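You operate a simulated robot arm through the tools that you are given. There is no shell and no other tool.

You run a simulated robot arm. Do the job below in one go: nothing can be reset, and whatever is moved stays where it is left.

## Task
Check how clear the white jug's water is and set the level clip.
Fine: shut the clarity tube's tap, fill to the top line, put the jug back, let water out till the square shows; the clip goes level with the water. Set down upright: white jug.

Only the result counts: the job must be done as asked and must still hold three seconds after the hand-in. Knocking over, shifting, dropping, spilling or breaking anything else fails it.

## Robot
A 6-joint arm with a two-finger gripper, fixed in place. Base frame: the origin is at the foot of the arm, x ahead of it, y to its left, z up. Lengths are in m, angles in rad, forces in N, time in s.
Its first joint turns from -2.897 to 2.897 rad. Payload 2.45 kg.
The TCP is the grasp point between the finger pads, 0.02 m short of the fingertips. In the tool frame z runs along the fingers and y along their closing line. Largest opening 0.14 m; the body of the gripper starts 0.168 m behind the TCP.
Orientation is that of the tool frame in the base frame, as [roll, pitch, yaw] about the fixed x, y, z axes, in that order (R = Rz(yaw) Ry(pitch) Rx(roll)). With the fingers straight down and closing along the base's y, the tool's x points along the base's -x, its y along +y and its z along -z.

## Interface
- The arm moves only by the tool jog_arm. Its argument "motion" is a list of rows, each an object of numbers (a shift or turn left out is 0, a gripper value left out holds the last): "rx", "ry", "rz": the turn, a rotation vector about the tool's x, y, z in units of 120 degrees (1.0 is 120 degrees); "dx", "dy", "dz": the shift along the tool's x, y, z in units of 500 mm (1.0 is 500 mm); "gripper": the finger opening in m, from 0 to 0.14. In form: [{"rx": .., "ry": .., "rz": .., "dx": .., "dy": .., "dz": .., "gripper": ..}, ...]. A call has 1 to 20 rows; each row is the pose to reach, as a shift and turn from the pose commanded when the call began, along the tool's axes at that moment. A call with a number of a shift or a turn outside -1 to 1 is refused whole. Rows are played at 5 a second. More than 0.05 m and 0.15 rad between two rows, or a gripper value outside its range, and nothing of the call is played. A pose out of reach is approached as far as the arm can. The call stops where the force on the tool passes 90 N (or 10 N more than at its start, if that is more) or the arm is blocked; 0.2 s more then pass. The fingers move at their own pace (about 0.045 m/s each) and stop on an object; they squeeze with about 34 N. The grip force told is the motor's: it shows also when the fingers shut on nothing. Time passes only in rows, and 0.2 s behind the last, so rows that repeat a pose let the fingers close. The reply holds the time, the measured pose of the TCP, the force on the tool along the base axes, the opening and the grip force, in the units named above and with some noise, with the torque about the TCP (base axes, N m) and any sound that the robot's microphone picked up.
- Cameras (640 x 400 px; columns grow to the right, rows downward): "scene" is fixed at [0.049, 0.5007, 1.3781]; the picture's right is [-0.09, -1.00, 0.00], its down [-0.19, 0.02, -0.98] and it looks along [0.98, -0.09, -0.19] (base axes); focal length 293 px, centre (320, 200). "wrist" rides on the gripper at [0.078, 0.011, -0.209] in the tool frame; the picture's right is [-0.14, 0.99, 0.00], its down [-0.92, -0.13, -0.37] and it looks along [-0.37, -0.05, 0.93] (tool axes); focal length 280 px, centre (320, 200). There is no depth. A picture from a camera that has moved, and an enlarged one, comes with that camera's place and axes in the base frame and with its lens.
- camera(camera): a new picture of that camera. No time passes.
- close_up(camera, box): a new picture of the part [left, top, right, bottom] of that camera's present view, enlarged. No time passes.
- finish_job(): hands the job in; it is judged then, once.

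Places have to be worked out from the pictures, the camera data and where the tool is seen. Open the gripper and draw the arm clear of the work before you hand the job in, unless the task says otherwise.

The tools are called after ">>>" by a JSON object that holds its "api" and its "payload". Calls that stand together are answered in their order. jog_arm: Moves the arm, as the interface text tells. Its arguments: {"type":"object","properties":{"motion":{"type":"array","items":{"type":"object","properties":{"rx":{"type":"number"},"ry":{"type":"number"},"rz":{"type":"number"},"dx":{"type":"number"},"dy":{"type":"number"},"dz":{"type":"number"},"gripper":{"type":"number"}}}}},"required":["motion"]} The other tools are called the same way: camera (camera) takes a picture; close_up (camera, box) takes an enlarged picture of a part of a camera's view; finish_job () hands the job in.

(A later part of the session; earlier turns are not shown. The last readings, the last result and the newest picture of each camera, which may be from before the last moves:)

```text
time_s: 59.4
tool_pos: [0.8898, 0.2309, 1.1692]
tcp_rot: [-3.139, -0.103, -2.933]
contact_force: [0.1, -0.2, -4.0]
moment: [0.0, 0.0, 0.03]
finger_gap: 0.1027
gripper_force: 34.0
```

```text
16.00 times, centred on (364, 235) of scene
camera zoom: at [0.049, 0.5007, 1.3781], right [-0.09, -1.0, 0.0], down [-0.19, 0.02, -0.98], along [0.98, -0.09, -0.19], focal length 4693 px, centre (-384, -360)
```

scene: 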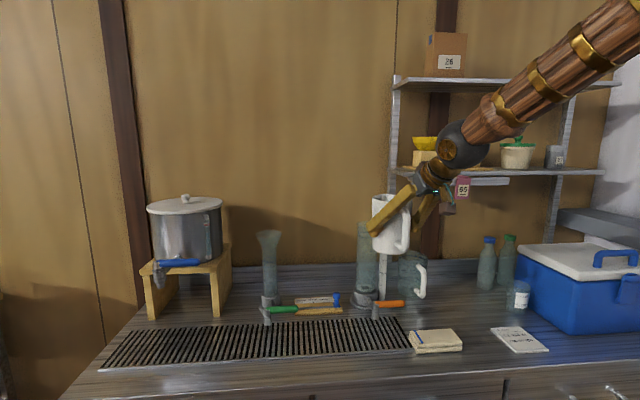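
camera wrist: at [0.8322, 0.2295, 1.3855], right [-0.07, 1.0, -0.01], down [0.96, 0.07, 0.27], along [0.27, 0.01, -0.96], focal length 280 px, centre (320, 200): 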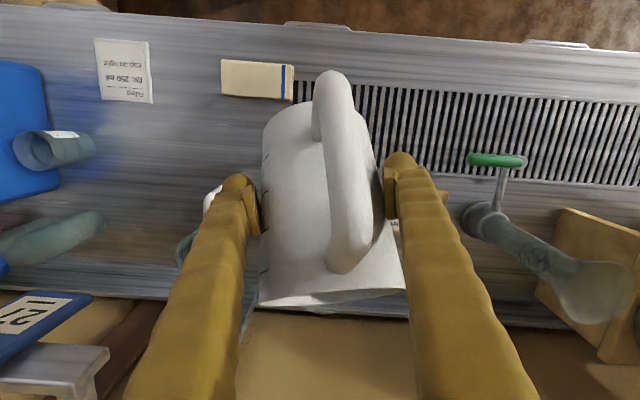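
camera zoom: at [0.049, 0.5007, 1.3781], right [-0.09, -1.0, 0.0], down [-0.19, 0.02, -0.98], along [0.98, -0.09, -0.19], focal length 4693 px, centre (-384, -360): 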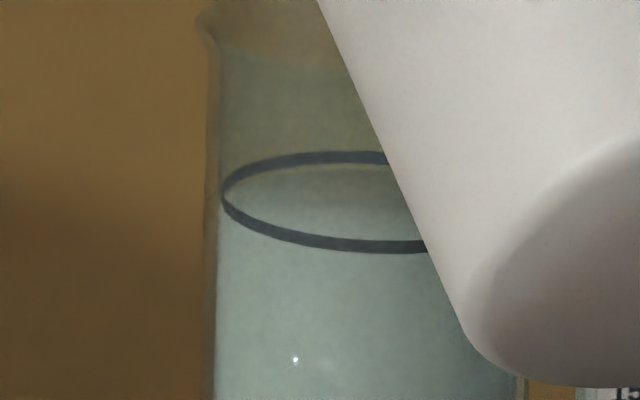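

The surface is within about 2 mm of the top line, so the fill is done. I bring the jug upright along the same path back, drawing it away from the tube.

>>> {"api": "jog_arm", "payload": {"motion": [{"dx": 0.0001, "dz": 0.0181, "ry": -0.0432}, {"dx": 0.0002, "dz": 0.0362, "ry": -0.0863}, {"dx": 0.0004, "dz": 0.0544, "ry": -0.1295}, {"dx": 0.0005, "dz": 0.0725, "ry": -0.1726}, {"dx": 0.0006, "dz": 0.0906, "ry": -0.2158}, {"dx": 0.0176, "dz": 0.089, "ry": -0.2435}, {"dx": 0.0345, "dz": 0.0874, "ry": -0.2713}, {"dx": 0.0514, "dz": 0.0858, "ry": -0.299}, {"dx": 0.0738, "dy": 0.002, "dz": 0.0779, "ry": -0.3303}, {"dx": 0.0962, "dy": 0.004, "dz": 0.07, "ry": -0.3615}, {"dx": 0.1186, "dy": 0.006, "dz": 0.0621, "ry": -0.3928}, {"dx": 0.141, "dy": 0.0078, "dz": 0.0542, "ry": -0.424}]}}

>>> {"api": "camera", "payload": {"camera": "scene"}}

>>> {"api": "close_up", "payload": {"camera": "scene", "box": [345, 215, 405, 315]}}

>>> {"api": "camera", "payload": {"camera": "wrist"}}

```text
time_s: 62.0
tool_pos: [0.8181, 0.2188, 1.1499]
tcp_rot: [-3.139, 0.783, -2.931]
contact_force: [-0.1, 0.0, -3.7]
moment: [0.01, 0.08, 0.04]
finger_gap: 0.1023
gripper_force: 34.1
```

```text
taken
```

scene: 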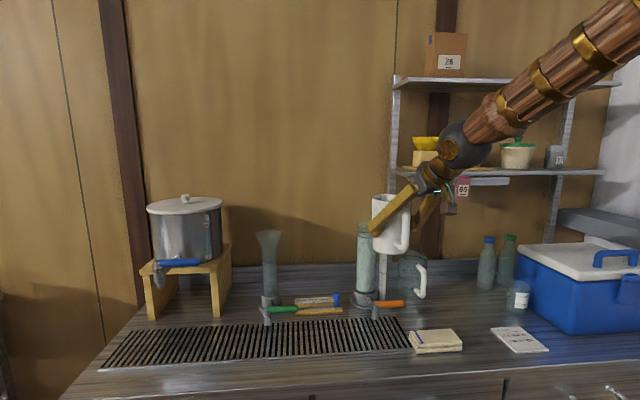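

```text
4.00 times, centred on (375, 265) of scene
camera zoom: at [0.049, 0.5007, 1.3781], right [-0.09, -1.0, 0.0], down [-0.19, 0.02, -0.98], along [0.98, -0.09, -0.19], focal length 1173 px, centre (100, -60)
```

zoom: 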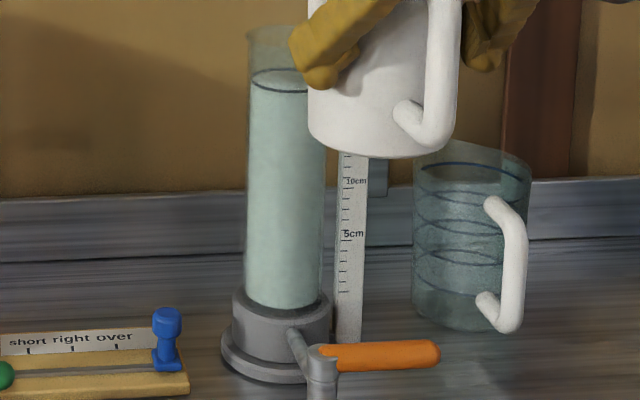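

```text
taken
camera wrist: at [0.6167, 0.1867, 1.2429], right [-0.11, 0.99, 0.1], down [0.41, -0.04, 0.91], along [0.91, 0.14, -0.4], focal length 280 px, centre (320, 200)
```

wrist: 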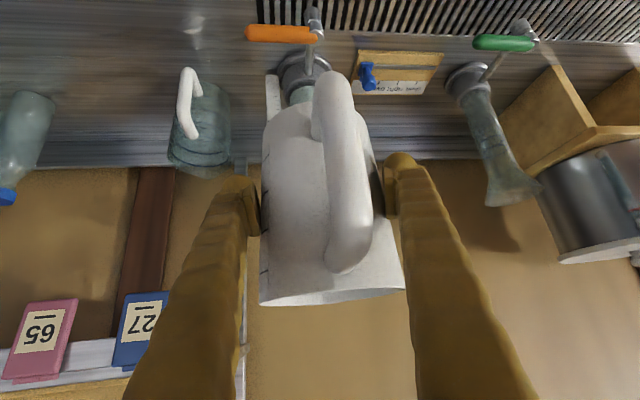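

The tube is filled to the line, nothing is spilled and the jug is upright and dry outside. I carry it back sideways along the same route.

>>> {"api": "jog_arm", "payload": {"motion": [{"dx": 0.0028, "dy": -0.0301, "dz": -0.0063}, {"dx": 0.0056, "dy": -0.0602, "dz": -0.0125}, {"dx": 0.0084, "dy": -0.0903, "dz": -0.0188}, {"dx": 0.0112, "dy": -0.1204, "dz": -0.025}, {"dx": 0.014, "dy": -0.1505, "dz": -0.0313}, {"dx": 0.0168, "dy": -0.1806, "dz": -0.0375}, {"dx": 0.0196, "dy": -0.2107, "dz": -0.0438}, {"dx": 0.0224, "dy": -0.2408, "dz": -0.05}, {"dx": 0.0252, "dy": -0.2709, "dz": -0.0563}, {"dx": 0.028, "dy": -0.301, "dz": -0.0626}, {"dx": 0.0308, "dy": -0.3311, "dz": -0.0688}, {"dx": 0.0336, "dy": -0.3612, "dz": -0.0751}, {"dx": 0.0364, "dy": -0.3913, "dz": -0.0813}, {"dx": 0.0392, "dy": -0.4214, "dz": -0.0876}, {"dx": 0.042, "dy": -0.4515, "dz": -0.0938}, {"dx": 0.0448, "dy": -0.4816, "dz": -0.1001}, {"dx": 0.0476, "dy": -0.5117, "dz": -0.1063}, {"dx": 0.0504, "dy": -0.5418, "dz": -0.1126}]}}

>>> {"api": "camera", "payload": {"camera": "scene"}}

```text
time_s: 65.8
tool_pos: [0.8174, -0.0585, 1.1725]
tcp_rot: [-3.14, 0.786, -2.932]
contact_force: [0.2, 0.4, -4.0]
moment: [-0.01, 0.03, 0.0]
finger_gap: 0.1022
gripper_force: 33.8
```

```text
taken
```

scene: 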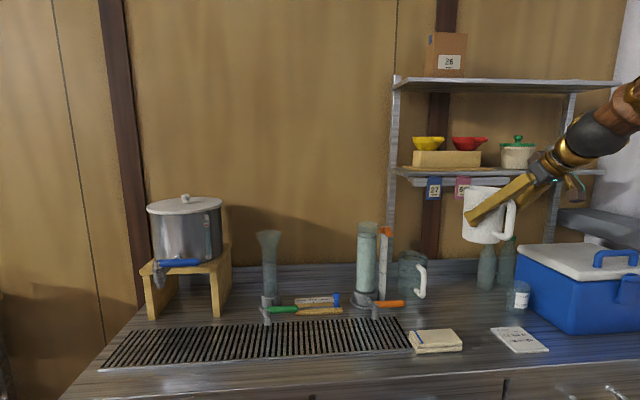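

Back above the jug's place. I lower it slowly to about 2 cm above the bench.

>>> {"api": "jog_arm", "payload": {"motion": [{"dx": 0.022, "dy": -0.0012, "dz": 0.0279}, {"dx": 0.0441, "dy": -0.0024, "dz": 0.0559}, {"dx": 0.0661, "dy": -0.0035, "dz": 0.0838}, {"dx": 0.0881, "dy": -0.0047, "dz": 0.1117}, {"dx": 0.1101, "dy": -0.0059, "dz": 0.1396}, {"dx": 0.1322, "dy": -0.0071, "dz": 0.1676}, {"dx": 0.1542, "dy": -0.0082, "dz": 0.1955}, {"dx": 0.1762, "dy": -0.0094, "dz": 0.2234}, {"dx": 0.1982, "dy": -0.0106, "dz": 0.2513}, {"dx": 0.2203, "dy": -0.0118, "dz": 0.2793}, {"dx": 0.2423, "dy": -0.0129, "dz": 0.3072}, {"dx": 0.2643, "dy": -0.0141, "dz": 0.3351}, {"dx": 0.2863, "dy": -0.0153, "dz": 0.363}, {"dx": 0.3084, "dy": -0.0165, "dz": 0.391}, {"dx": 0.3304, "dy": -0.0176, "dz": 0.4189}, {"dx": 0.3524, "dy": -0.0188, "dz": 0.4468}]}}

>>> {"api": "close_up", "payload": {"camera": "scene", "box": [420, 200, 580, 340]}}

>>> {"api": "camera", "payload": {"camera": "wrist"}}

```text
time_s: 69.2
tool_pos: [0.8502, -0.0611, 0.8898]
tcp_rot: [-3.14, 0.785, -2.933]
contact_force: [-0.7, 0.7, -3.7]
moment: [-0.03, 0.04, -0.03]
finger_gap: 0.1018
gripper_force: 34.0
```

```text
2.86 times, centred on (500, 270) of scene
camera zoom: at [0.049, 0.5007, 1.3781], right [-0.09, -1.0, 0.0], down [-0.19, 0.02, -0.98], along [0.98, -0.09, -0.19], focal length 838 px, centre (-194, 0)
```

zoom: 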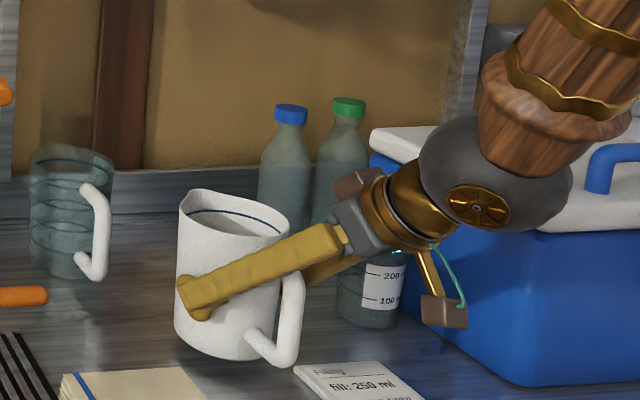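

```text
taken
camera wrist: at [0.6504, -0.0923, 0.9824], right [-0.11, 0.99, 0.1], down [0.41, -0.04, 0.91], along [0.91, 0.14, -0.4], focal length 280 px, centre (320, 200)
```

wrist: 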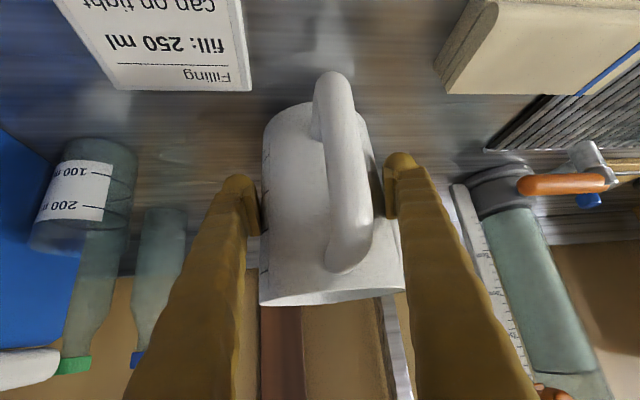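

The jug hangs about 13 mm above the bench, aligned with its old place. I lower it in small steps, watching the force.

>>> {"api": "jog_arm", "payload": {"motion": [{"dx": 0.0035, "dz": 0.0035}, {"dx": 0.0071, "dz": 0.0071}, {"dx": 0.0106, "dz": 0.0106}, {"dx": 0.0141, "dz": 0.0141}]}}

```text
time_s: 70.2
tool_pos: [0.8508, -0.0592, 0.8782]
tcp_rot: [-3.139, 0.785, -2.93]
contact_force: [0.6, 0.2, -3.2]
moment: [-0.02, 0.05, 0.0]
finger_gap: 0.1017
gripper_force: 33.9
```

>>> {"api": "jog_arm", "payload": {"motion": [{"dx": 0.0014, "dz": 0.0014}, {"dx": 0.0028, "dz": 0.0028}]}}

>>> {"api": "close_up", "payload": {"camera": "scene", "box": [440, 260, 520, 340]}}

```text
time_s: 70.8
tool_pos: [0.8513, -0.061, 0.8769]
tcp_rot: [-3.139, 0.784, -2.93]
contact_force: [0.2, 1.1, -3.4]
moment: [-0.04, 0.04, -0.03]
finger_gap: 0.1022
gripper_force: 34.2
```

```text
5.00 times, centred on (480, 300) of scene
camera zoom: at [0.049, 0.5007, 1.3781], right [-0.09, -1.0, 0.0], down [-0.19, 0.02, -0.98], along [0.98, -0.09, -0.19], focal length 1467 px, centre (-480, -300)
```

zoom: 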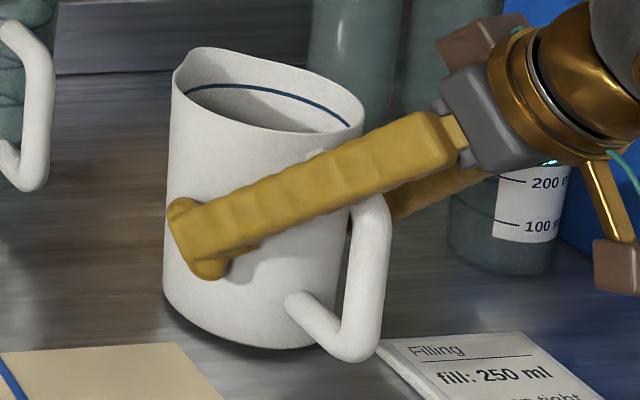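

The force reading still shows the jug's full weight (about 3.5 N), so it is not yet down, although the gap to the bench looks small. I go on in 1 mm steps.

>>> {"api": "jog_arm", "payload": {"motion": [{"dx": 0.0014, "dz": 0.0014}, {"dx": 0.0028, "dz": 0.0028}]}}

>>> {"api": "jog_arm", "payload": {"motion": [{"dx": 0.0014, "dz": 0.0014}, {"dx": 0.0028, "dz": 0.0028}]}}

```text
time_s: 71.4
tool_pos: [0.8519, -0.0597, 0.8744]
tcp_rot: [-3.141, 0.786, -2.932]
contact_force: [-0.3, 0.1, -3.4]
moment: [-0.01, 0.03, -0.05]
finger_gap: 0.1021
gripper_force: 33.9
```

```text
time_s: 72.0
tool_pos: [0.852, -0.06, 0.8751]
tcp_rot: [-3.14, 0.785, -2.931]
contact_force: [-3.7, -1.0, 6.1]
moment: [-0.08, -0.39, -0.06]
finger_gap: 0.1019
gripper_force: 34.2
```

Touchdown: the vertical force went from -3.4 to +6 N. I check how upright it stands before releasing.

>>> {"api": "close_up", "payload": {"camera": "scene", "box": [440, 260, 520, 340]}}

>>> {"api": "camera", "payload": {"camera": "wrist"}}

```text
5.00 times, centred on (480, 300) of scene
camera zoom: at [0.049, 0.5007, 1.3781], right [-0.09, -1.0, 0.0], down [-0.19, 0.02, -0.98], along [0.98, -0.09, -0.19], focal length 1467 px, centre (-480, -300)
```

zoom: 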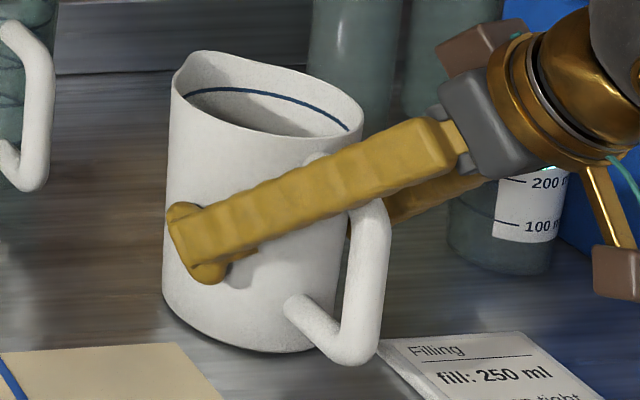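

```text
taken
camera wrist: at [0.6499, -0.092, 0.9674], right [-0.11, 0.99, 0.1], down [0.41, -0.04, 0.91], along [0.91, 0.14, -0.4], focal length 280 px, centre (320, 200)
```

wrist: 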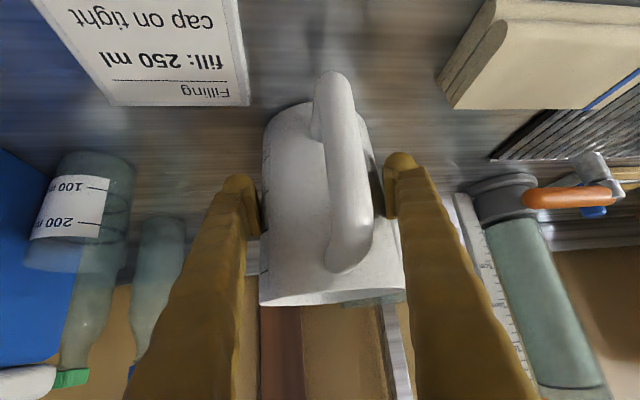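

It stands essentially upright and in its old place. I open the fingers in steps, without moving the arm.

>>> {"api": "jog_arm", "payload": {"motion": [{"gripper": 0.104}, {"gripper": 0.106}, {"gripper": 0.11}, {"gripper": 0.115}, {"gripper": 0.125}, {"gripper": 0.14}, {"gripper": 0.14}]}}

>>> {"api": "close_up", "payload": {"camera": "scene", "box": [440, 260, 520, 340]}}

>>> {"api": "camera", "payload": {"camera": "wrist"}}

```text
time_s: 73.6
tool_pos: [0.8515, -0.0596, 0.8732]
tcp_rot: [-3.14, 0.785, -2.933]
contact_force: [0.5, 0.5, -0.1]
moment: [-0.01, 0.02, 0.0]
finger_gap: 0.1398
gripper_force: 0.1
```

```text
5.00 times, centred on (480, 300) of scene
camera zoom: at [0.049, 0.5007, 1.3781], right [-0.09, -1.0, 0.0], down [-0.19, 0.02, -0.98], along [0.98, -0.09, -0.19], focal length 1467 px, centre (-480, -300)
```

zoom: 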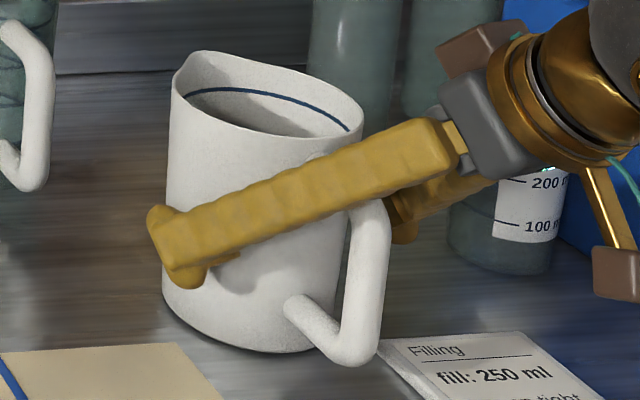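

```text
taken
camera wrist: at [0.6498, -0.092, 0.9669], right [-0.11, 0.99, 0.1], down [0.41, -0.04, 0.91], along [0.91, 0.14, -0.4], focal length 280 px, centre (320, 200)
```

wrist: 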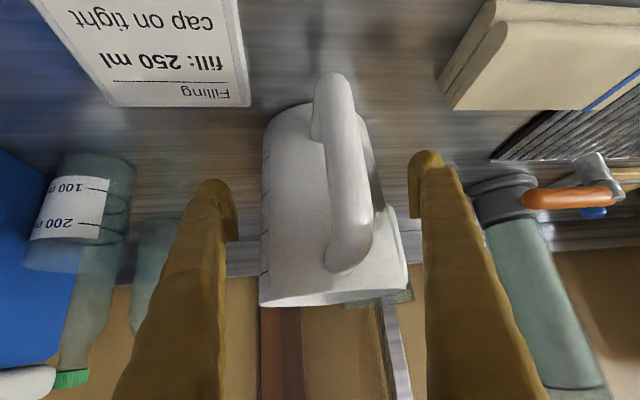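

The jug stands free. I rise straight up out of it.

>>> {"api": "jog_arm", "payload": {"motion": [{"dx": -0.0212, "dz": -0.0212}, {"dx": -0.0424, "dz": -0.0424}, {"dx": -0.0636, "dz": -0.0636}, {"dx": -0.0848, "dz": -0.0848}, {"dx": -0.106, "dz": -0.106}, {"dx": -0.1273, "dz": -0.1273}, {"dx": -0.1485, "dz": -0.1485}, {"dx": -0.1697, "dz": -0.1697}, {"dx": -0.1909, "dz": -0.1909}, {"dx": -0.2121, "dz": -0.2121}, {"dx": -0.24, "dz": -0.24}, {"dx": -0.27, "dz": -0.27}]}}

>>> {"api": "camera", "payload": {"camera": "scene"}}

>>> {"api": "camera", "payload": {"camera": "wrist"}}

```text
time_s: 76.2
tool_pos: [0.8519, -0.0595, 1.0638]
tcp_rot: [-3.14, 0.786, -2.933]
contact_force: [-0.2, 0.1, 0.5]
moment: [-0.02, -0.02, -0.01]
finger_gap: 0.1401
gripper_force: 0.0
```

```text
taken
```

scene: 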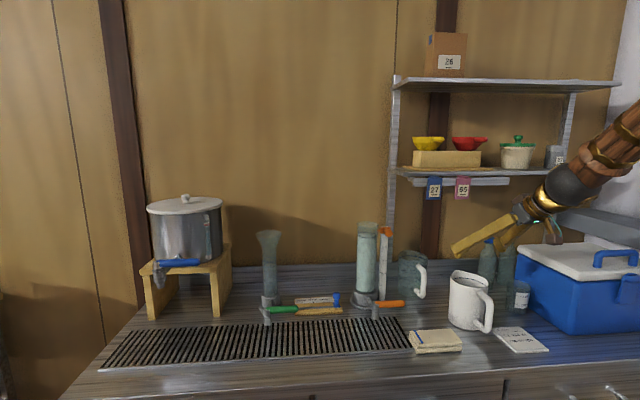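

```text
taken
camera wrist: at [0.6506, -0.0911, 1.1578], right [-0.11, 0.99, 0.1], down [0.41, -0.04, 0.91], along [0.91, 0.14, -0.4], focal length 280 px, centre (320, 200)
```

wrist: 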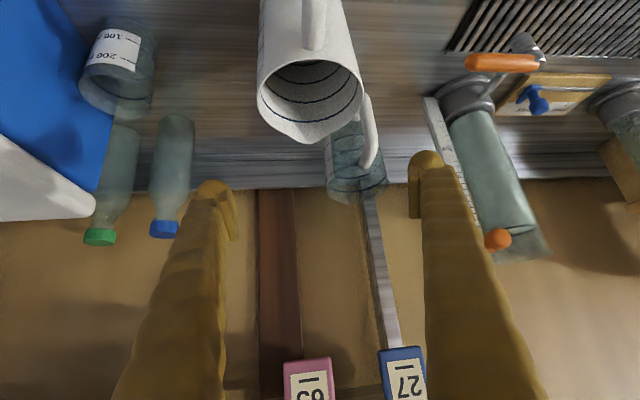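

The jug is back, upright in its place. I swing the tool back to vertical slowly while rising and moving towards the tap.

>>> {"api": "jog_arm", "payload": {"motion": [{"dx": -0.009, "dy": 0.0135, "dz": -0.0112, "ry": 0.0268}, {"dx": -0.0181, "dy": 0.0269, "dz": -0.0223, "ry": 0.0536}, {"dx": -0.0271, "dy": 0.0404, "dz": -0.0335, "ry": 0.0804}, {"dx": -0.0361, "dy": 0.0539, "dz": -0.0447, "ry": 0.1071}, {"dx": -0.0451, "dy": 0.0674, "dz": -0.0559, "ry": 0.1339}, {"dx": -0.0542, "dy": 0.0808, "dz": -0.067, "ry": 0.1607}, {"dx": -0.0632, "dy": 0.0943, "dz": -0.0782, "ry": 0.1875}, {"dx": -0.0722, "dy": 0.1078, "dz": -0.0894, "ry": 0.2143}, {"dx": -0.0813, "dy": 0.1212, "dz": -0.1005, "ry": 0.2411}, {"dx": -0.0903, "dy": 0.1347, "dz": -0.1117, "ry": 0.2679}, {"dx": -0.0993, "dy": 0.1482, "dz": -0.1229, "ry": 0.2946}, {"dx": -0.1083, "dy": 0.1617, "dz": -0.1341, "ry": 0.3214}, {"dx": -0.1174, "dy": 0.1751, "dz": -0.1452, "ry": 0.3482}, {"dx": -0.1264, "dy": 0.1886, "dz": -0.1564, "ry": 0.375}]}}

>>> {"api": "close_up", "payload": {"camera": "scene", "box": [345, 215, 405, 315]}}

```text
time_s: 79.2
tool_pos: [0.8216, 0.0313, 1.1645]
tcp_rot: [-3.14, -0.002, -2.932]
contact_force: [0.7, 0.4, 0.5]
moment: [0.02, -0.03, 0.01]
finger_gap: 0.14
gripper_force: 0.0
```

```text
4.00 times, centred on (375, 265) of scene
camera zoom: at [0.049, 0.5007, 1.3781], right [-0.09, -1.0, 0.0], down [-0.19, 0.02, -0.98], along [0.98, -0.09, -0.19], focal length 1173 px, centre (100, -60)
```

zoom: 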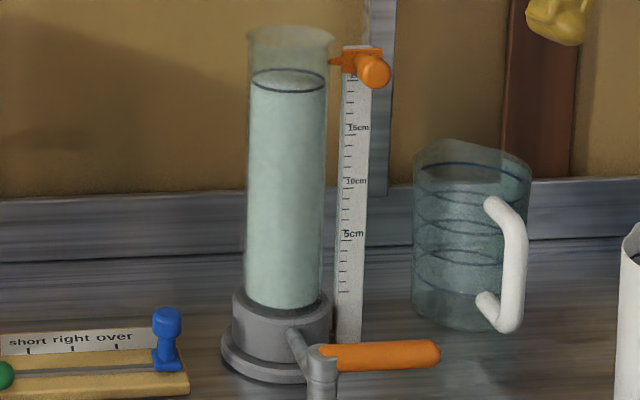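

The level stands at the top line and the tap holds. I turn the tool to about 58 degrees yaw and move above the lever's outer end, fingers part open.

>>> {"api": "jog_arm", "payload": {"motion": [{"dx": -0.028, "dy": 0.0307, "dz": 0.05, "rz": -0.0548, "gripper": 0.08}, {"dx": -0.056, "dy": 0.0615, "dz": 0.1, "rz": -0.1095}, {"dx": -0.0839, "dy": 0.0922, "dz": 0.15, "rz": -0.1643}, {"dx": -0.1119, "dy": 0.123, "dz": 0.21, "rz": -0.219}, {"dx": -0.1399, "dy": 0.1537, "dz": 0.27, "rz": -0.2738}, {"dx": -0.1679, "dy": 0.1845, "dz": 0.34, "rz": -0.3285}, {"dx": -0.1958, "dy": 0.2152, "dz": 0.409, "rz": -0.3833}]}}

>>> {"api": "camera", "payload": {"camera": "wrist"}}

>>> {"api": "close_up", "payload": {"camera": "scene", "box": [345, 215, 425, 315]}}

```text
time_s: 80.8
tool_pos: [0.8953, 0.1573, 0.9604]
tcp_rot: [-3.141, -0.001, -2.127]
contact_force: [-0.4, -0.3, 0.8]
moment: [-0.03, -0.04, -0.01]
finger_gap: 0.0799
gripper_force: 0.1
```

```text
taken
camera wrist: at [0.8451, 0.0965, 1.1695], right [-0.77, 0.64, 0.0], down [0.6, 0.71, 0.37], along [0.24, 0.28, -0.93], focal length 280 px, centre (320, 200)
```

wrist: 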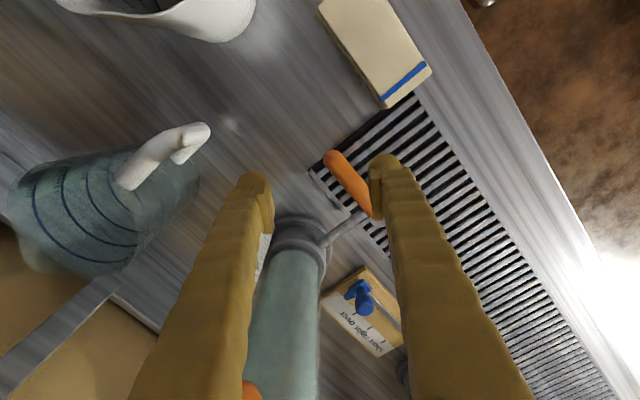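

```text
4.00 times, centred on (385, 265) of scene
camera zoom: at [0.049, 0.5007, 1.3781], right [-0.09, -1.0, 0.0], down [-0.19, 0.02, -0.98], along [0.98, -0.09, -0.19], focal length 1173 px, centre (60, -60)
```

zoom: 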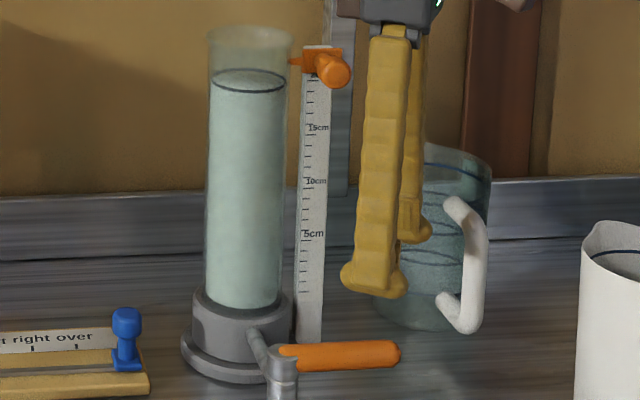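

I enlarge the wrist view to fix the lever's position relative to the fingers before lowering.

>>> {"api": "close_up", "payload": {"camera": "wrist", "box": [240, 130, 420, 260]}}

>>> {"api": "close_up", "payload": {"camera": "scene", "box": [360, 285, 420, 320]}}

```text
3.08 times, centred on (330, 195) of wrist
camera zoom: at [0.8451, 0.0965, 1.1695], right [-0.77, 0.64, 0.0], down [0.6, 0.71, 0.37], along [0.24, 0.28, -0.93], focal length 863 px, centre (289, 215)
```

zoom: 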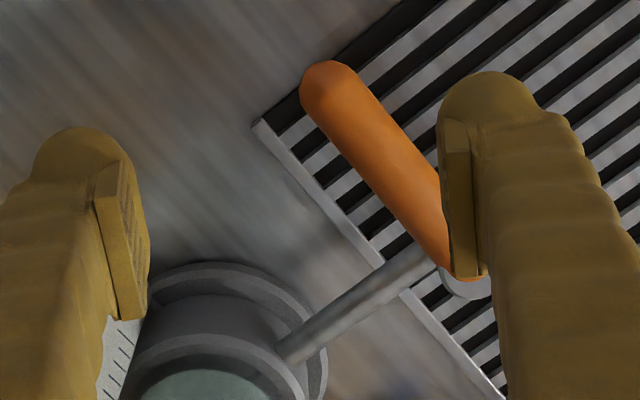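

```text
10.67 times, centred on (390, 302) of scene
camera zoom: at [0.049, 0.5007, 1.3781], right [-0.09, -1.0, 0.0], down [-0.19, 0.02, -0.98], along [0.98, -0.09, -0.19], focal length 3129 px, centre (-427, -893)
```

zoom: 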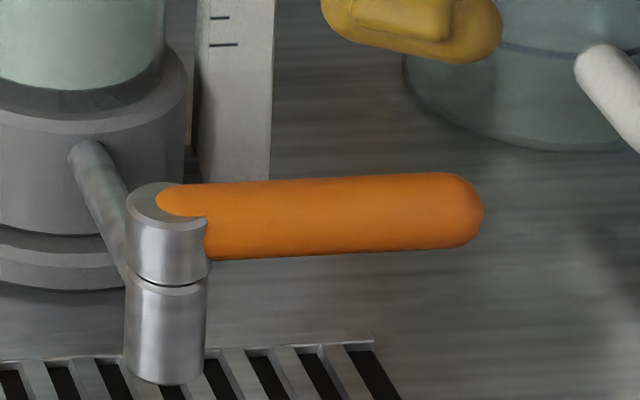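

The nearby wrist view (and the earlier touch) put the lever's axis at x about 0.881. I shift the tool to straddle it near its end, and lower.

>>> {"api": "jog_arm", "payload": {"motion": [{"dx": -0.003, "dy": 0.0356, "gripper": 0.08}, {"dx": -0.003, "dy": 0.0356, "dz": 0.06}, {"dx": -0.003, "dy": 0.0356, "dz": 0.12}, {"dx": -0.003, "dy": 0.0356, "dz": 0.1968}]}}

>>> {"api": "close_up", "payload": {"camera": "wrist", "box": [230, 130, 430, 280]}}

>>> {"api": "close_up", "payload": {"camera": "scene", "box": [345, 215, 425, 315]}}

```text
time_s: 81.8
tool_pos: [0.8811, 0.1669, 0.8612]
tcp_rot: [-3.14, 0.0, -2.129]
contact_force: [0.2, -0.8, -0.4]
moment: [0.02, -0.02, -0.01]
finger_gap: 0.0798
gripper_force: 0.0
```

```text
2.67 times, centred on (330, 205) of wrist
camera zoom: at [0.83, 0.1054, 1.0709], right [-0.77, 0.64, 0.0], down [0.6, 0.71, 0.37], along [0.24, 0.28, -0.93], focal length 748 px, centre (293, 187)
```

zoom: 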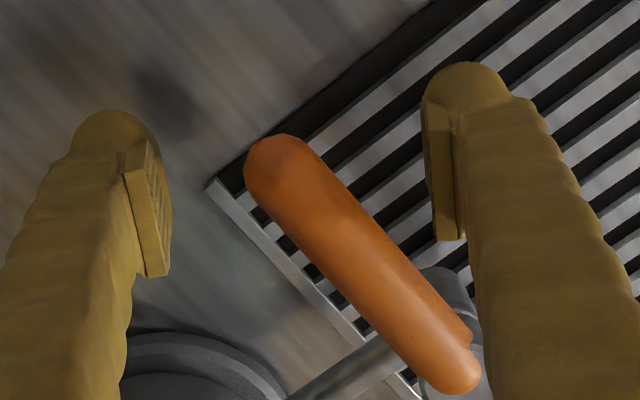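

```text
4.00 times, centred on (385, 265) of scene
camera zoom: at [0.049, 0.5007, 1.3781], right [-0.09, -1.0, 0.0], down [-0.19, 0.02, -0.98], along [0.98, -0.09, -0.19], focal length 1173 px, centre (60, -60)
```

zoom: 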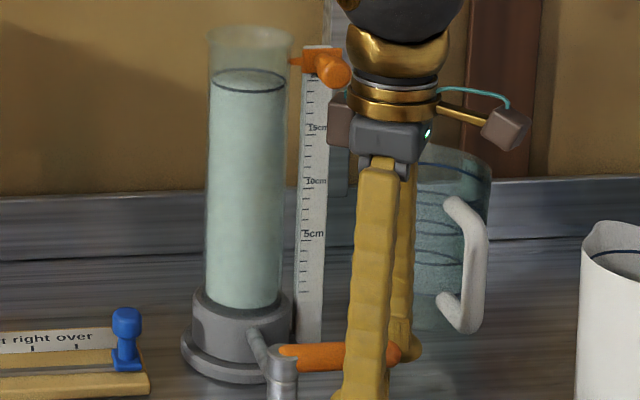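

The fingers straddle the lever. I narrow the gap a little and push the lever open gently, about 10 degrees.

>>> {"api": "jog_arm", "payload": {"motion": [{"dx": 0.0, "dy": 0.0, "gripper": 0.062}, {"dx": 0.0, "dy": 0.0, "gripper": 0.062}, {"dx": 0.0106, "dy": 0.017, "gripper": 0.062}, {"dx": 0.0211, "dy": 0.034, "gripper": 0.062}]}}

>>> {"api": "close_up", "payload": {"camera": "wrist", "box": [230, 130, 430, 280]}}

>>> {"api": "close_up", "payload": {"camera": "scene", "box": [345, 215, 425, 315]}}

```text
time_s: 82.8
tool_pos: [0.8605, 0.166, 0.861]
tcp_rot: [-3.14, 0.001, -2.13]
contact_force: [-0.3, -1.0, 1.0]
moment: [-0.05, -0.03, -0.01]
finger_gap: 0.0623
gripper_force: 0.2
```

```text
2.67 times, centred on (330, 205) of wrist
camera zoom: at [0.8097, 0.1049, 1.0713], right [-0.77, 0.64, 0.0], down [0.6, 0.71, 0.37], along [0.24, 0.28, -0.93], focal length 748 px, centre (293, 187)
```

zoom: 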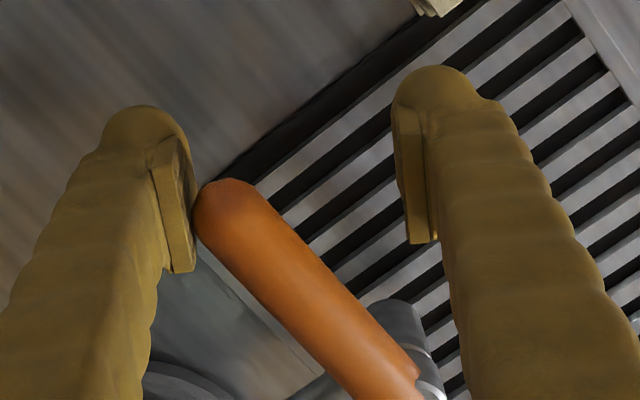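

```text
4.00 times, centred on (385, 265) of scene
camera zoom: at [0.049, 0.5007, 1.3781], right [-0.09, -1.0, 0.0], down [-0.19, 0.02, -0.98], along [0.98, -0.09, -0.19], focal length 1173 px, centre (60, -60)
```

zoom: 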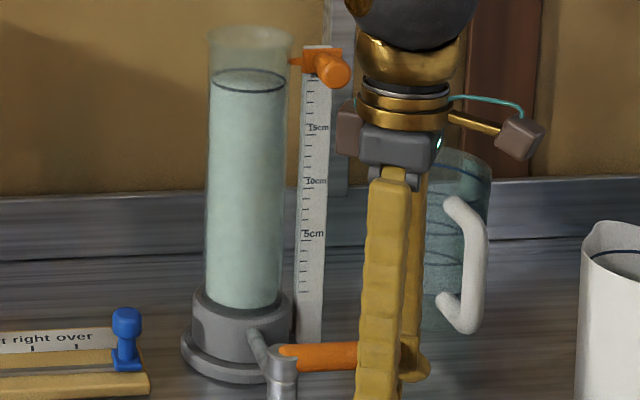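

Finger B just touches the lever's very end; to avoid slipping off I move 3 cm inwards along the lever and push again to about 10 degrees of opening.

>>> {"api": "jog_arm", "payload": {"motion": [{"dx": -0.0153, "dy": -0.0246}, {"dx": -0.0663, "dy": 0.0071}, {"dx": -0.0583, "dy": 0.0198}, {"dx": -0.0509, "dy": 0.0317}]}}

>>> {"api": "close_up", "payload": {"camera": "wrist", "box": [230, 130, 430, 280]}}

>>> {"api": "close_up", "payload": {"camera": "scene", "box": [345, 215, 425, 315]}}

```text
time_s: 83.8
tool_pos: [0.8599, 0.1969, 0.8602]
tcp_rot: [3.141, -0.004, -2.129]
contact_force: [-0.2, 0.0, 0.4]
moment: [0.02, 0.05, 0.0]
finger_gap: 0.0623
gripper_force: 0.3
```

```text
2.67 times, centred on (330, 205) of wrist
camera zoom: at [0.8108, 0.1363, 1.0701], right [-0.77, 0.64, 0.0], down [0.6, 0.71, 0.37], along [0.24, 0.28, -0.93], focal length 748 px, centre (293, 187)
```

zoom: 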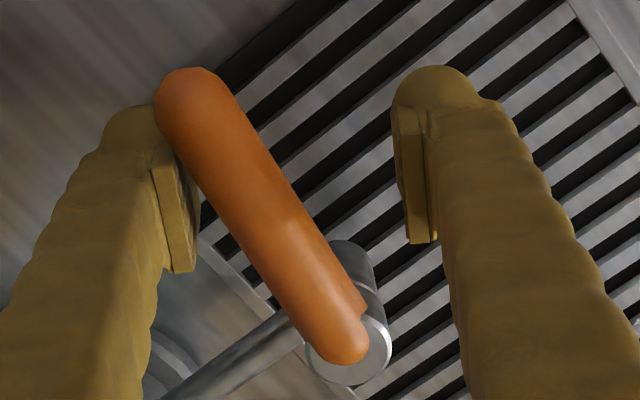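

```text
4.00 times, centred on (385, 265) of scene
camera zoom: at [0.049, 0.5007, 1.3781], right [-0.09, -1.0, 0.0], down [-0.19, 0.02, -0.98], along [0.98, -0.09, -0.19], focal length 1173 px, centre (60, -60)
```

zoom: 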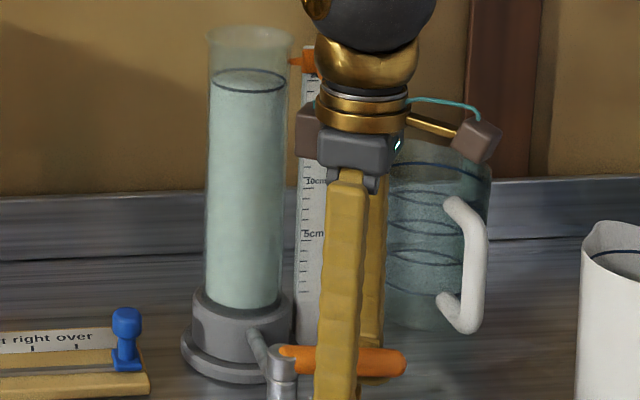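

The lever has turned about 7 degrees; no outflow visible yet. I push on in small steps.

>>> {"api": "jog_arm", "payload": {"motion": [{"dx": 0.0106, "dy": 0.017}]}}

>>> {"api": "close_up", "payload": {"camera": "scene", "box": [345, 220, 405, 330]}}

>>> {"api": "close_up", "payload": {"camera": "wrist", "box": [230, 130, 430, 280]}}

```text
time_s: 84.2
tool_pos: [0.8519, 0.1969, 0.861]
tcp_rot: [3.14, 0.0, -2.129]
contact_force: [0.1, -1.0, 0.2]
moment: [0.0, -0.03, 0.0]
finger_gap: 0.0619
gripper_force: 0.2
```

```text
3.64 times, centred on (375, 275) of scene
camera zoom: at [0.049, 0.5007, 1.3781], right [-0.09, -1.0, 0.0], down [-0.19, 0.02, -0.98], along [0.98, -0.09, -0.19], focal length 1067 px, centre (120, -73)
```

zoom: 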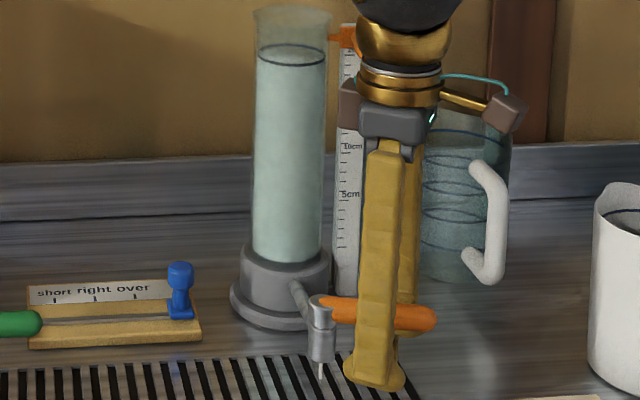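

```text
2.67 times, centred on (330, 205) of wrist
camera zoom: at [0.8009, 0.1359, 1.0706], right [-0.77, 0.64, 0.0], down [0.6, 0.71, 0.37], along [0.24, 0.28, -0.93], focal length 748 px, centre (293, 187)
```

zoom: 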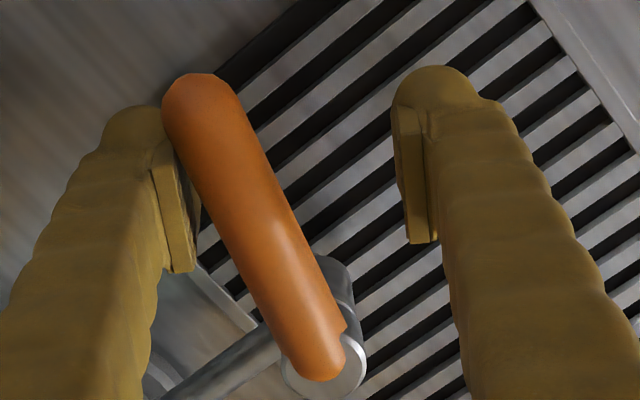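

A thin stream now leaves the outlet into the drain. I hold and measure the rate.

>>> {"api": "jog_arm", "payload": {"motion": [{"dx": 0.0}, {"dx": 0.0}, {"dx": 0.0}, {"dx": 0.0}, {"dx": 0.0}, {"dx": 0.0}, {"dx": 0.0}, {"dx": 0.0}, {"dx": 0.0}]}}

>>> {"api": "close_up", "payload": {"camera": "scene", "box": [345, 220, 405, 330]}}

```text
time_s: 86.2
tool_pos: [0.8509, 0.1963, 0.8613]
tcp_rot: [-3.14, 0.0, -2.13]
contact_force: [0.3, 0.4, -0.2]
moment: [0.0, 0.01, 0.0]
finger_gap: 0.0618
gripper_force: 0.1
```

```text
3.64 times, centred on (375, 275) of scene
camera zoom: at [0.049, 0.5007, 1.3781], right [-0.09, -1.0, 0.0], down [-0.19, 0.02, -0.98], along [0.98, -0.09, -0.19], focal length 1067 px, centre (120, -73)
```

zoom: 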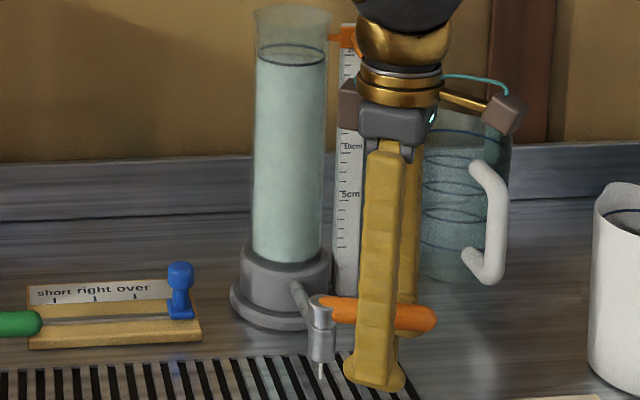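

About 2 mm/s: fine control but slow for the first 10 cm. I open the lever a further ~11 degrees and let it run.

>>> {"api": "jog_arm", "payload": {"motion": [{"dx": 0.0085, "dy": 0.0136}, {"dx": 0.0169, "dy": 0.0272}, {"dx": 0.0169, "dy": 0.0272}, {"dx": 0.0169, "dy": 0.0272}, {"dx": 0.0169, "dy": 0.0272}]}}

>>> {"api": "close_up", "payload": {"camera": "scene", "box": [345, 220, 405, 330]}}

>>> {"api": "camera", "payload": {"camera": "wrist"}}

```text
time_s: 87.4
tool_pos: [0.8352, 0.1965, 0.8619]
tcp_rot: [3.141, 0.001, -2.13]
contact_force: [0.4, -0.4, -0.6]
moment: [-0.02, 0.01, 0.0]
finger_gap: 0.0621
gripper_force: 0.0
```

```text
3.64 times, centred on (375, 275) of scene
camera zoom: at [0.049, 0.5007, 1.3781], right [-0.09, -1.0, 0.0], down [-0.19, 0.02, -0.98], along [0.98, -0.09, -0.19], focal length 1067 px, centre (120, -73)
```

zoom: 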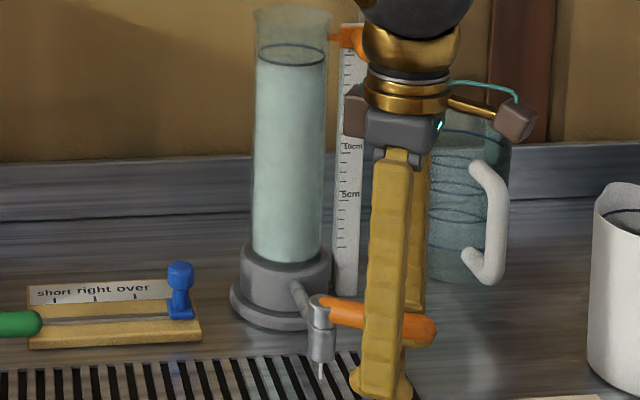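

```text
taken
camera wrist: at [0.7841, 0.1359, 1.0707], right [-0.77, 0.64, 0.0], down [0.6, 0.71, 0.37], along [0.24, 0.28, -0.93], focal length 280 px, centre (320, 200)
```

wrist: 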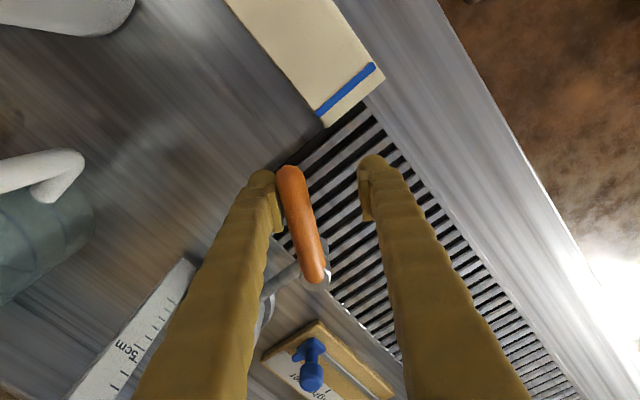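

I zoom on the surface to quantify the drop, then keep draining.

>>> {"api": "close_up", "payload": {"camera": "scene", "box": [352, 225, 392, 250]}}

>>> {"api": "jog_arm", "payload": {"motion": [{"dx": 0.0}, {"dx": 0.0}, {"dx": 0.0}, {"dx": 0.0}, {"dx": 0.0}, {"dx": 0.0}, {"dx": 0.0}, {"dx": 0.0}, {"dx": 0.0}]}}

>>> {"api": "close_up", "payload": {"camera": "scene", "box": [352, 225, 392, 250]}}

```text
16.00 times, centred on (372, 238) of scene
camera zoom: at [0.049, 0.5007, 1.3781], right [-0.09, -1.0, 0.0], down [-0.19, 0.02, -0.98], along [0.98, -0.09, -0.19], focal length 4693 px, centre (-512, -400)
```

zoom: 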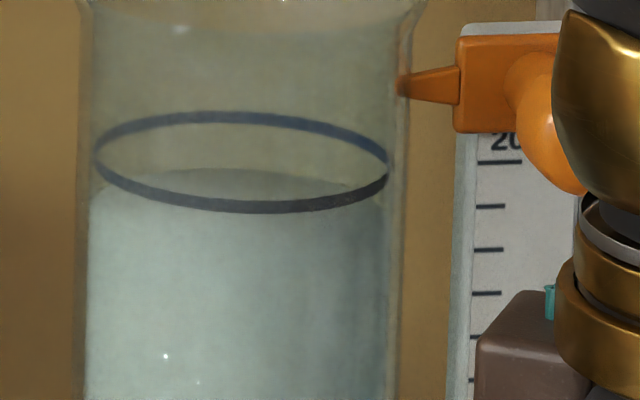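

```text
time_s: 89.4
tool_pos: [0.8343, 0.1962, 0.8605]
tcp_rot: [3.141, 0.0, -2.13]
contact_force: [-0.6, 0.1, -0.3]
moment: [0.01, 0.01, -0.02]
finger_gap: 0.062
gripper_force: 0.2
```

```text
16.00 times, centred on (372, 238) of scene
camera zoom: at [0.049, 0.5007, 1.3781], right [-0.09, -1.0, 0.0], down [-0.19, 0.02, -0.98], along [0.98, -0.09, -0.19], focal length 4693 px, centre (-512, -400)
```

zoom: 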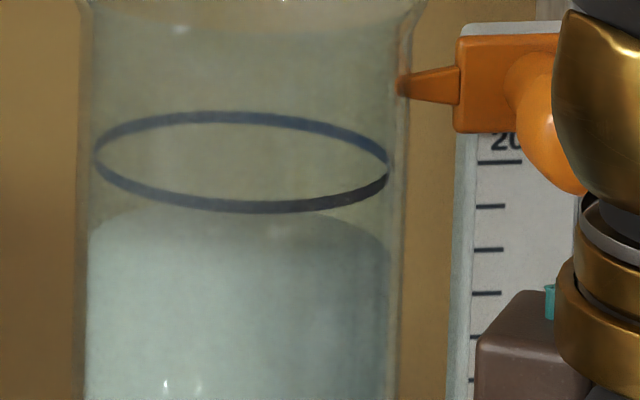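

Now about 5 mm/s; level roughly 17.5 cm. I let it run for 20 rows (4.2 s), with the tap as it is.

>>> {"api": "jog_arm", "payload": {"motion": [{"dx": 0.0}, {"dx": 0.0}, {"dx": 0.0}, {"dx": 0.0}, {"dx": 0.0}, {"dx": 0.0}, {"dx": 0.0}, {"dx": 0.0}, {"dx": 0.0}, {"dx": 0.0}, {"dx": 0.0}, {"dx": 0.0}, {"dx": 0.0}, {"dx": 0.0}, {"dx": 0.0}, {"dx": 0.0}, {"dx": 0.0}, {"dx": 0.0}, {"dx": 0.0}, {"dx": 0.0}]}}

>>> {"api": "close_up", "payload": {"camera": "scene", "box": [345, 220, 405, 330]}}

```text
time_s: 93.6
tool_pos: [0.8342, 0.1972, 0.8608]
tcp_rot: [-3.141, -0.003, -2.129]
contact_force: [-0.2, -0.5, 0.5]
moment: [-0.01, 0.0, 0.01]
finger_gap: 0.0622
gripper_force: 0.0
```

```text
3.64 times, centred on (375, 275) of scene
camera zoom: at [0.049, 0.5007, 1.3781], right [-0.09, -1.0, 0.0], down [-0.19, 0.02, -0.98], along [0.98, -0.09, -0.19], focal length 1067 px, centre (120, -73)
```

zoom: 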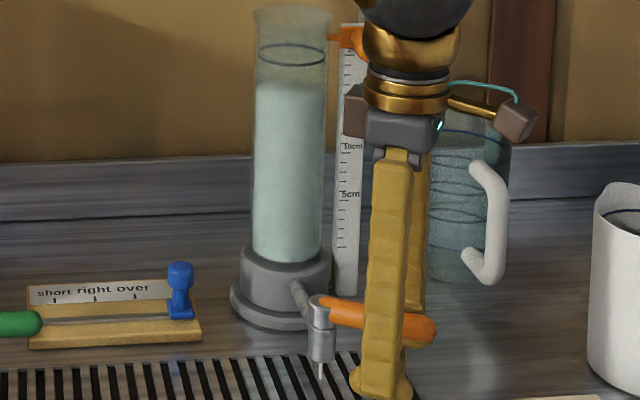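

Level about 16 cm. I open the lever slightly more and let it run 18 rows.

>>> {"api": "jog_arm", "payload": {"motion": [{"dx": 0.0063, "dy": 0.0102}, {"dx": 0.0127, "dy": 0.0204}, {"dx": 0.0127, "dy": 0.0204}, {"dx": 0.0127, "dy": 0.0204}, {"dx": 0.0127, "dy": 0.0204}, {"dx": 0.0127, "dy": 0.0204}, {"dx": 0.0127, "dy": 0.0204}, {"dx": 0.0127, "dy": 0.0204}, {"dx": 0.0127, "dy": 0.0204}, {"dx": 0.0127, "dy": 0.0204}, {"dx": 0.0127, "dy": 0.0204}, {"dx": 0.0127, "dy": 0.0204}, {"dx": 0.0127, "dy": 0.0204}, {"dx": 0.0127, "dy": 0.0204}, {"dx": 0.0127, "dy": 0.0204}]}}

>>> {"api": "close_up", "payload": {"camera": "scene", "box": [345, 220, 405, 330]}}

>>> {"api": "camera", "payload": {"camera": "wrist"}}

```text
time_s: 96.8
tool_pos: [0.8239, 0.1966, 0.8625]
tcp_rot: [-3.141, 0.001, -2.129]
contact_force: [0.1, 0.0, -0.1]
moment: [0.01, -0.01, -0.02]
finger_gap: 0.0621
gripper_force: 0.3
```

```text
3.64 times, centred on (375, 275) of scene
camera zoom: at [0.049, 0.5007, 1.3781], right [-0.09, -1.0, 0.0], down [-0.19, 0.02, -0.98], along [0.98, -0.09, -0.19], focal length 1067 px, centre (120, -73)
```

zoom: 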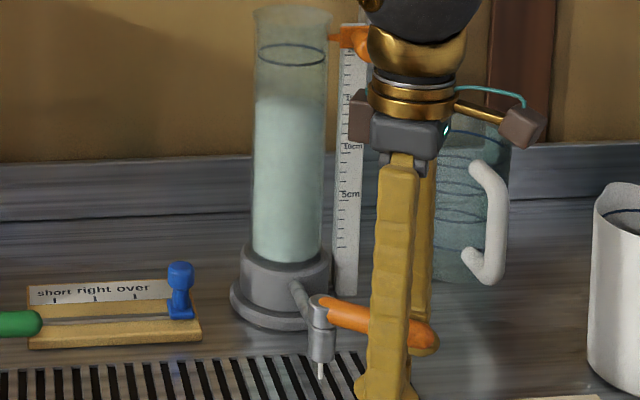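

```text
taken
camera wrist: at [0.7725, 0.1356, 1.0709], right [-0.77, 0.64, 0.0], down [0.6, 0.71, 0.37], along [0.24, 0.28, -0.93], focal length 280 px, centre (320, 200)
```

wrist: 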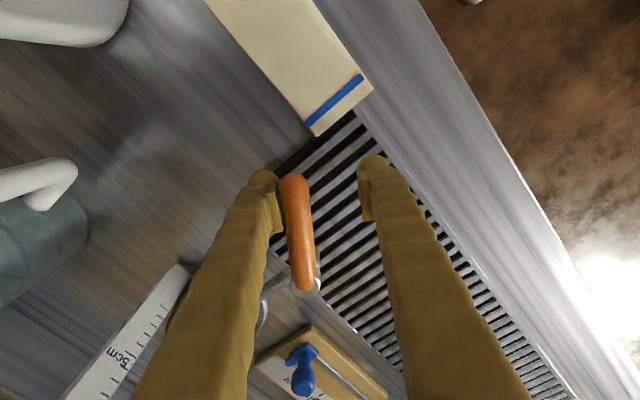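

Level about 14 cm, falling ~6 mm/s. I let it run another 4 s.

>>> {"api": "jog_arm", "payload": {"motion": [{"dx": 0.0}, {"dx": 0.0}, {"dx": 0.0}, {"dx": 0.0}, {"dx": 0.0}, {"dx": 0.0}, {"dx": 0.0}, {"dx": 0.0}, {"dx": 0.0}, {"dx": 0.0}, {"dx": 0.0}, {"dx": 0.0}, {"dx": 0.0}, {"dx": 0.0}, {"dx": 0.0}, {"dx": 0.0}, {"dx": 0.0}, {"dx": 0.0}]}}

>>> {"api": "close_up", "payload": {"camera": "scene", "box": [345, 220, 405, 330]}}

```text
time_s: 100.6
tool_pos: [0.8233, 0.1958, 0.862]
tcp_rot: [3.141, -0.001, -2.13]
contact_force: [-0.8, 0.5, 1.2]
moment: [0.01, 0.01, 0.0]
finger_gap: 0.062
gripper_force: 0.0
```

```text
3.64 times, centred on (375, 275) of scene
camera zoom: at [0.049, 0.5007, 1.3781], right [-0.09, -1.0, 0.0], down [-0.19, 0.02, -0.98], along [0.98, -0.09, -0.19], focal length 1067 px, centre (120, -73)
```

zoom: 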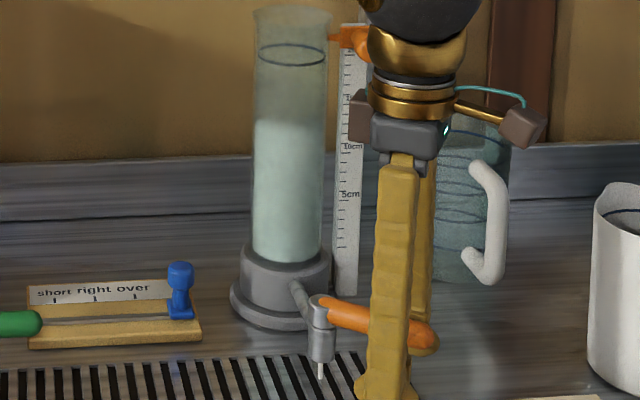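

Level about 11.9 cm. I continue in shorter runs, looking closely at the surface for the square each time.

>>> {"api": "jog_arm", "payload": {"motion": [{"dx": 0.0}, {"dx": 0.0}, {"dx": 0.0}, {"dx": 0.0}, {"dx": 0.0}, {"dx": 0.0}, {"dx": 0.0}, {"dx": 0.0}]}}

>>> {"api": "close_up", "payload": {"camera": "scene", "box": [350, 245, 390, 275]}}

```text
time_s: 102.4
tool_pos: [0.8229, 0.1964, 0.8622]
tcp_rot: [3.141, 0.001, -2.131]
contact_force: [-0.4, -0.1, -0.1]
moment: [-0.03, 0.01, 0.0]
finger_gap: 0.0624
gripper_force: 0.0
```

```text
13.33 times, centred on (370, 260) of scene
camera zoom: at [0.049, 0.5007, 1.3781], right [-0.09, -1.0, 0.0], down [-0.19, 0.02, -0.98], along [0.98, -0.09, -0.19], focal length 3911 px, centre (-347, -600)
```

zoom: 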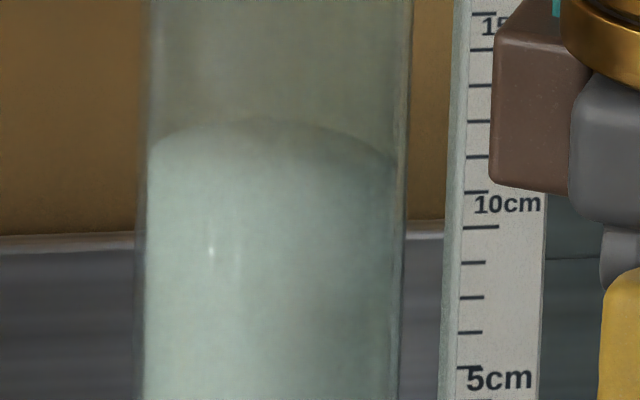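

No square yet at roughly 11 cm. I continue in about 1 s steps.

>>> {"api": "jog_arm", "payload": {"motion": [{"dx": 0.0}, {"dx": 0.0}, {"dx": 0.0}, {"dx": 0.0}]}}

>>> {"api": "close_up", "payload": {"camera": "scene", "box": [350, 250, 390, 280]}}

>>> {"api": "jog_arm", "payload": {"motion": [{"dx": 0.0}, {"dx": 0.0}]}}

>>> {"api": "close_up", "payload": {"camera": "scene", "box": [350, 250, 390, 280]}}

```text
time_s: 103.4
tool_pos: [0.8233, 0.1962, 0.8612]
tcp_rot: [3.14, -0.001, -2.129]
contact_force: [0.0, 0.0, 0.3]
moment: [0.0, 0.01, 0.0]
finger_gap: 0.062
gripper_force: 0.0
```

```text
13.33 times, centred on (370, 265) of scene
camera zoom: at [0.049, 0.5007, 1.3781], right [-0.09, -1.0, 0.0], down [-0.19, 0.02, -0.98], along [0.98, -0.09, -0.19], focal length 3911 px, centre (-347, -667)
```

zoom: 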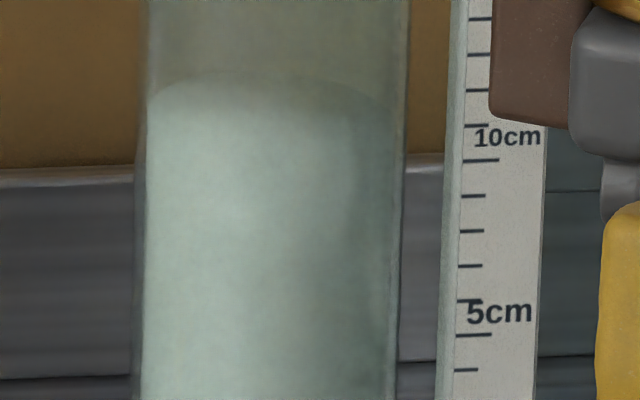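

```text
time_s: 104.0
tool_pos: [0.8232, 0.1979, 0.8617]
tcp_rot: [3.141, -0.001, -2.127]
contact_force: [0.0, 0.2, 0.0]
moment: [0.03, -0.03, 0.0]
finger_gap: 0.062
gripper_force: 0.0
```

```text
13.33 times, centred on (370, 265) of scene
camera zoom: at [0.049, 0.5007, 1.3781], right [-0.09, -1.0, 0.0], down [-0.19, 0.02, -0.98], along [0.98, -0.09, -0.19], focal length 3911 px, centre (-347, -667)
```

zoom: 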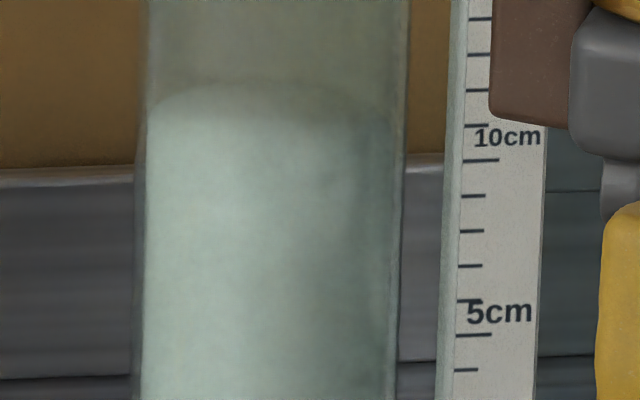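

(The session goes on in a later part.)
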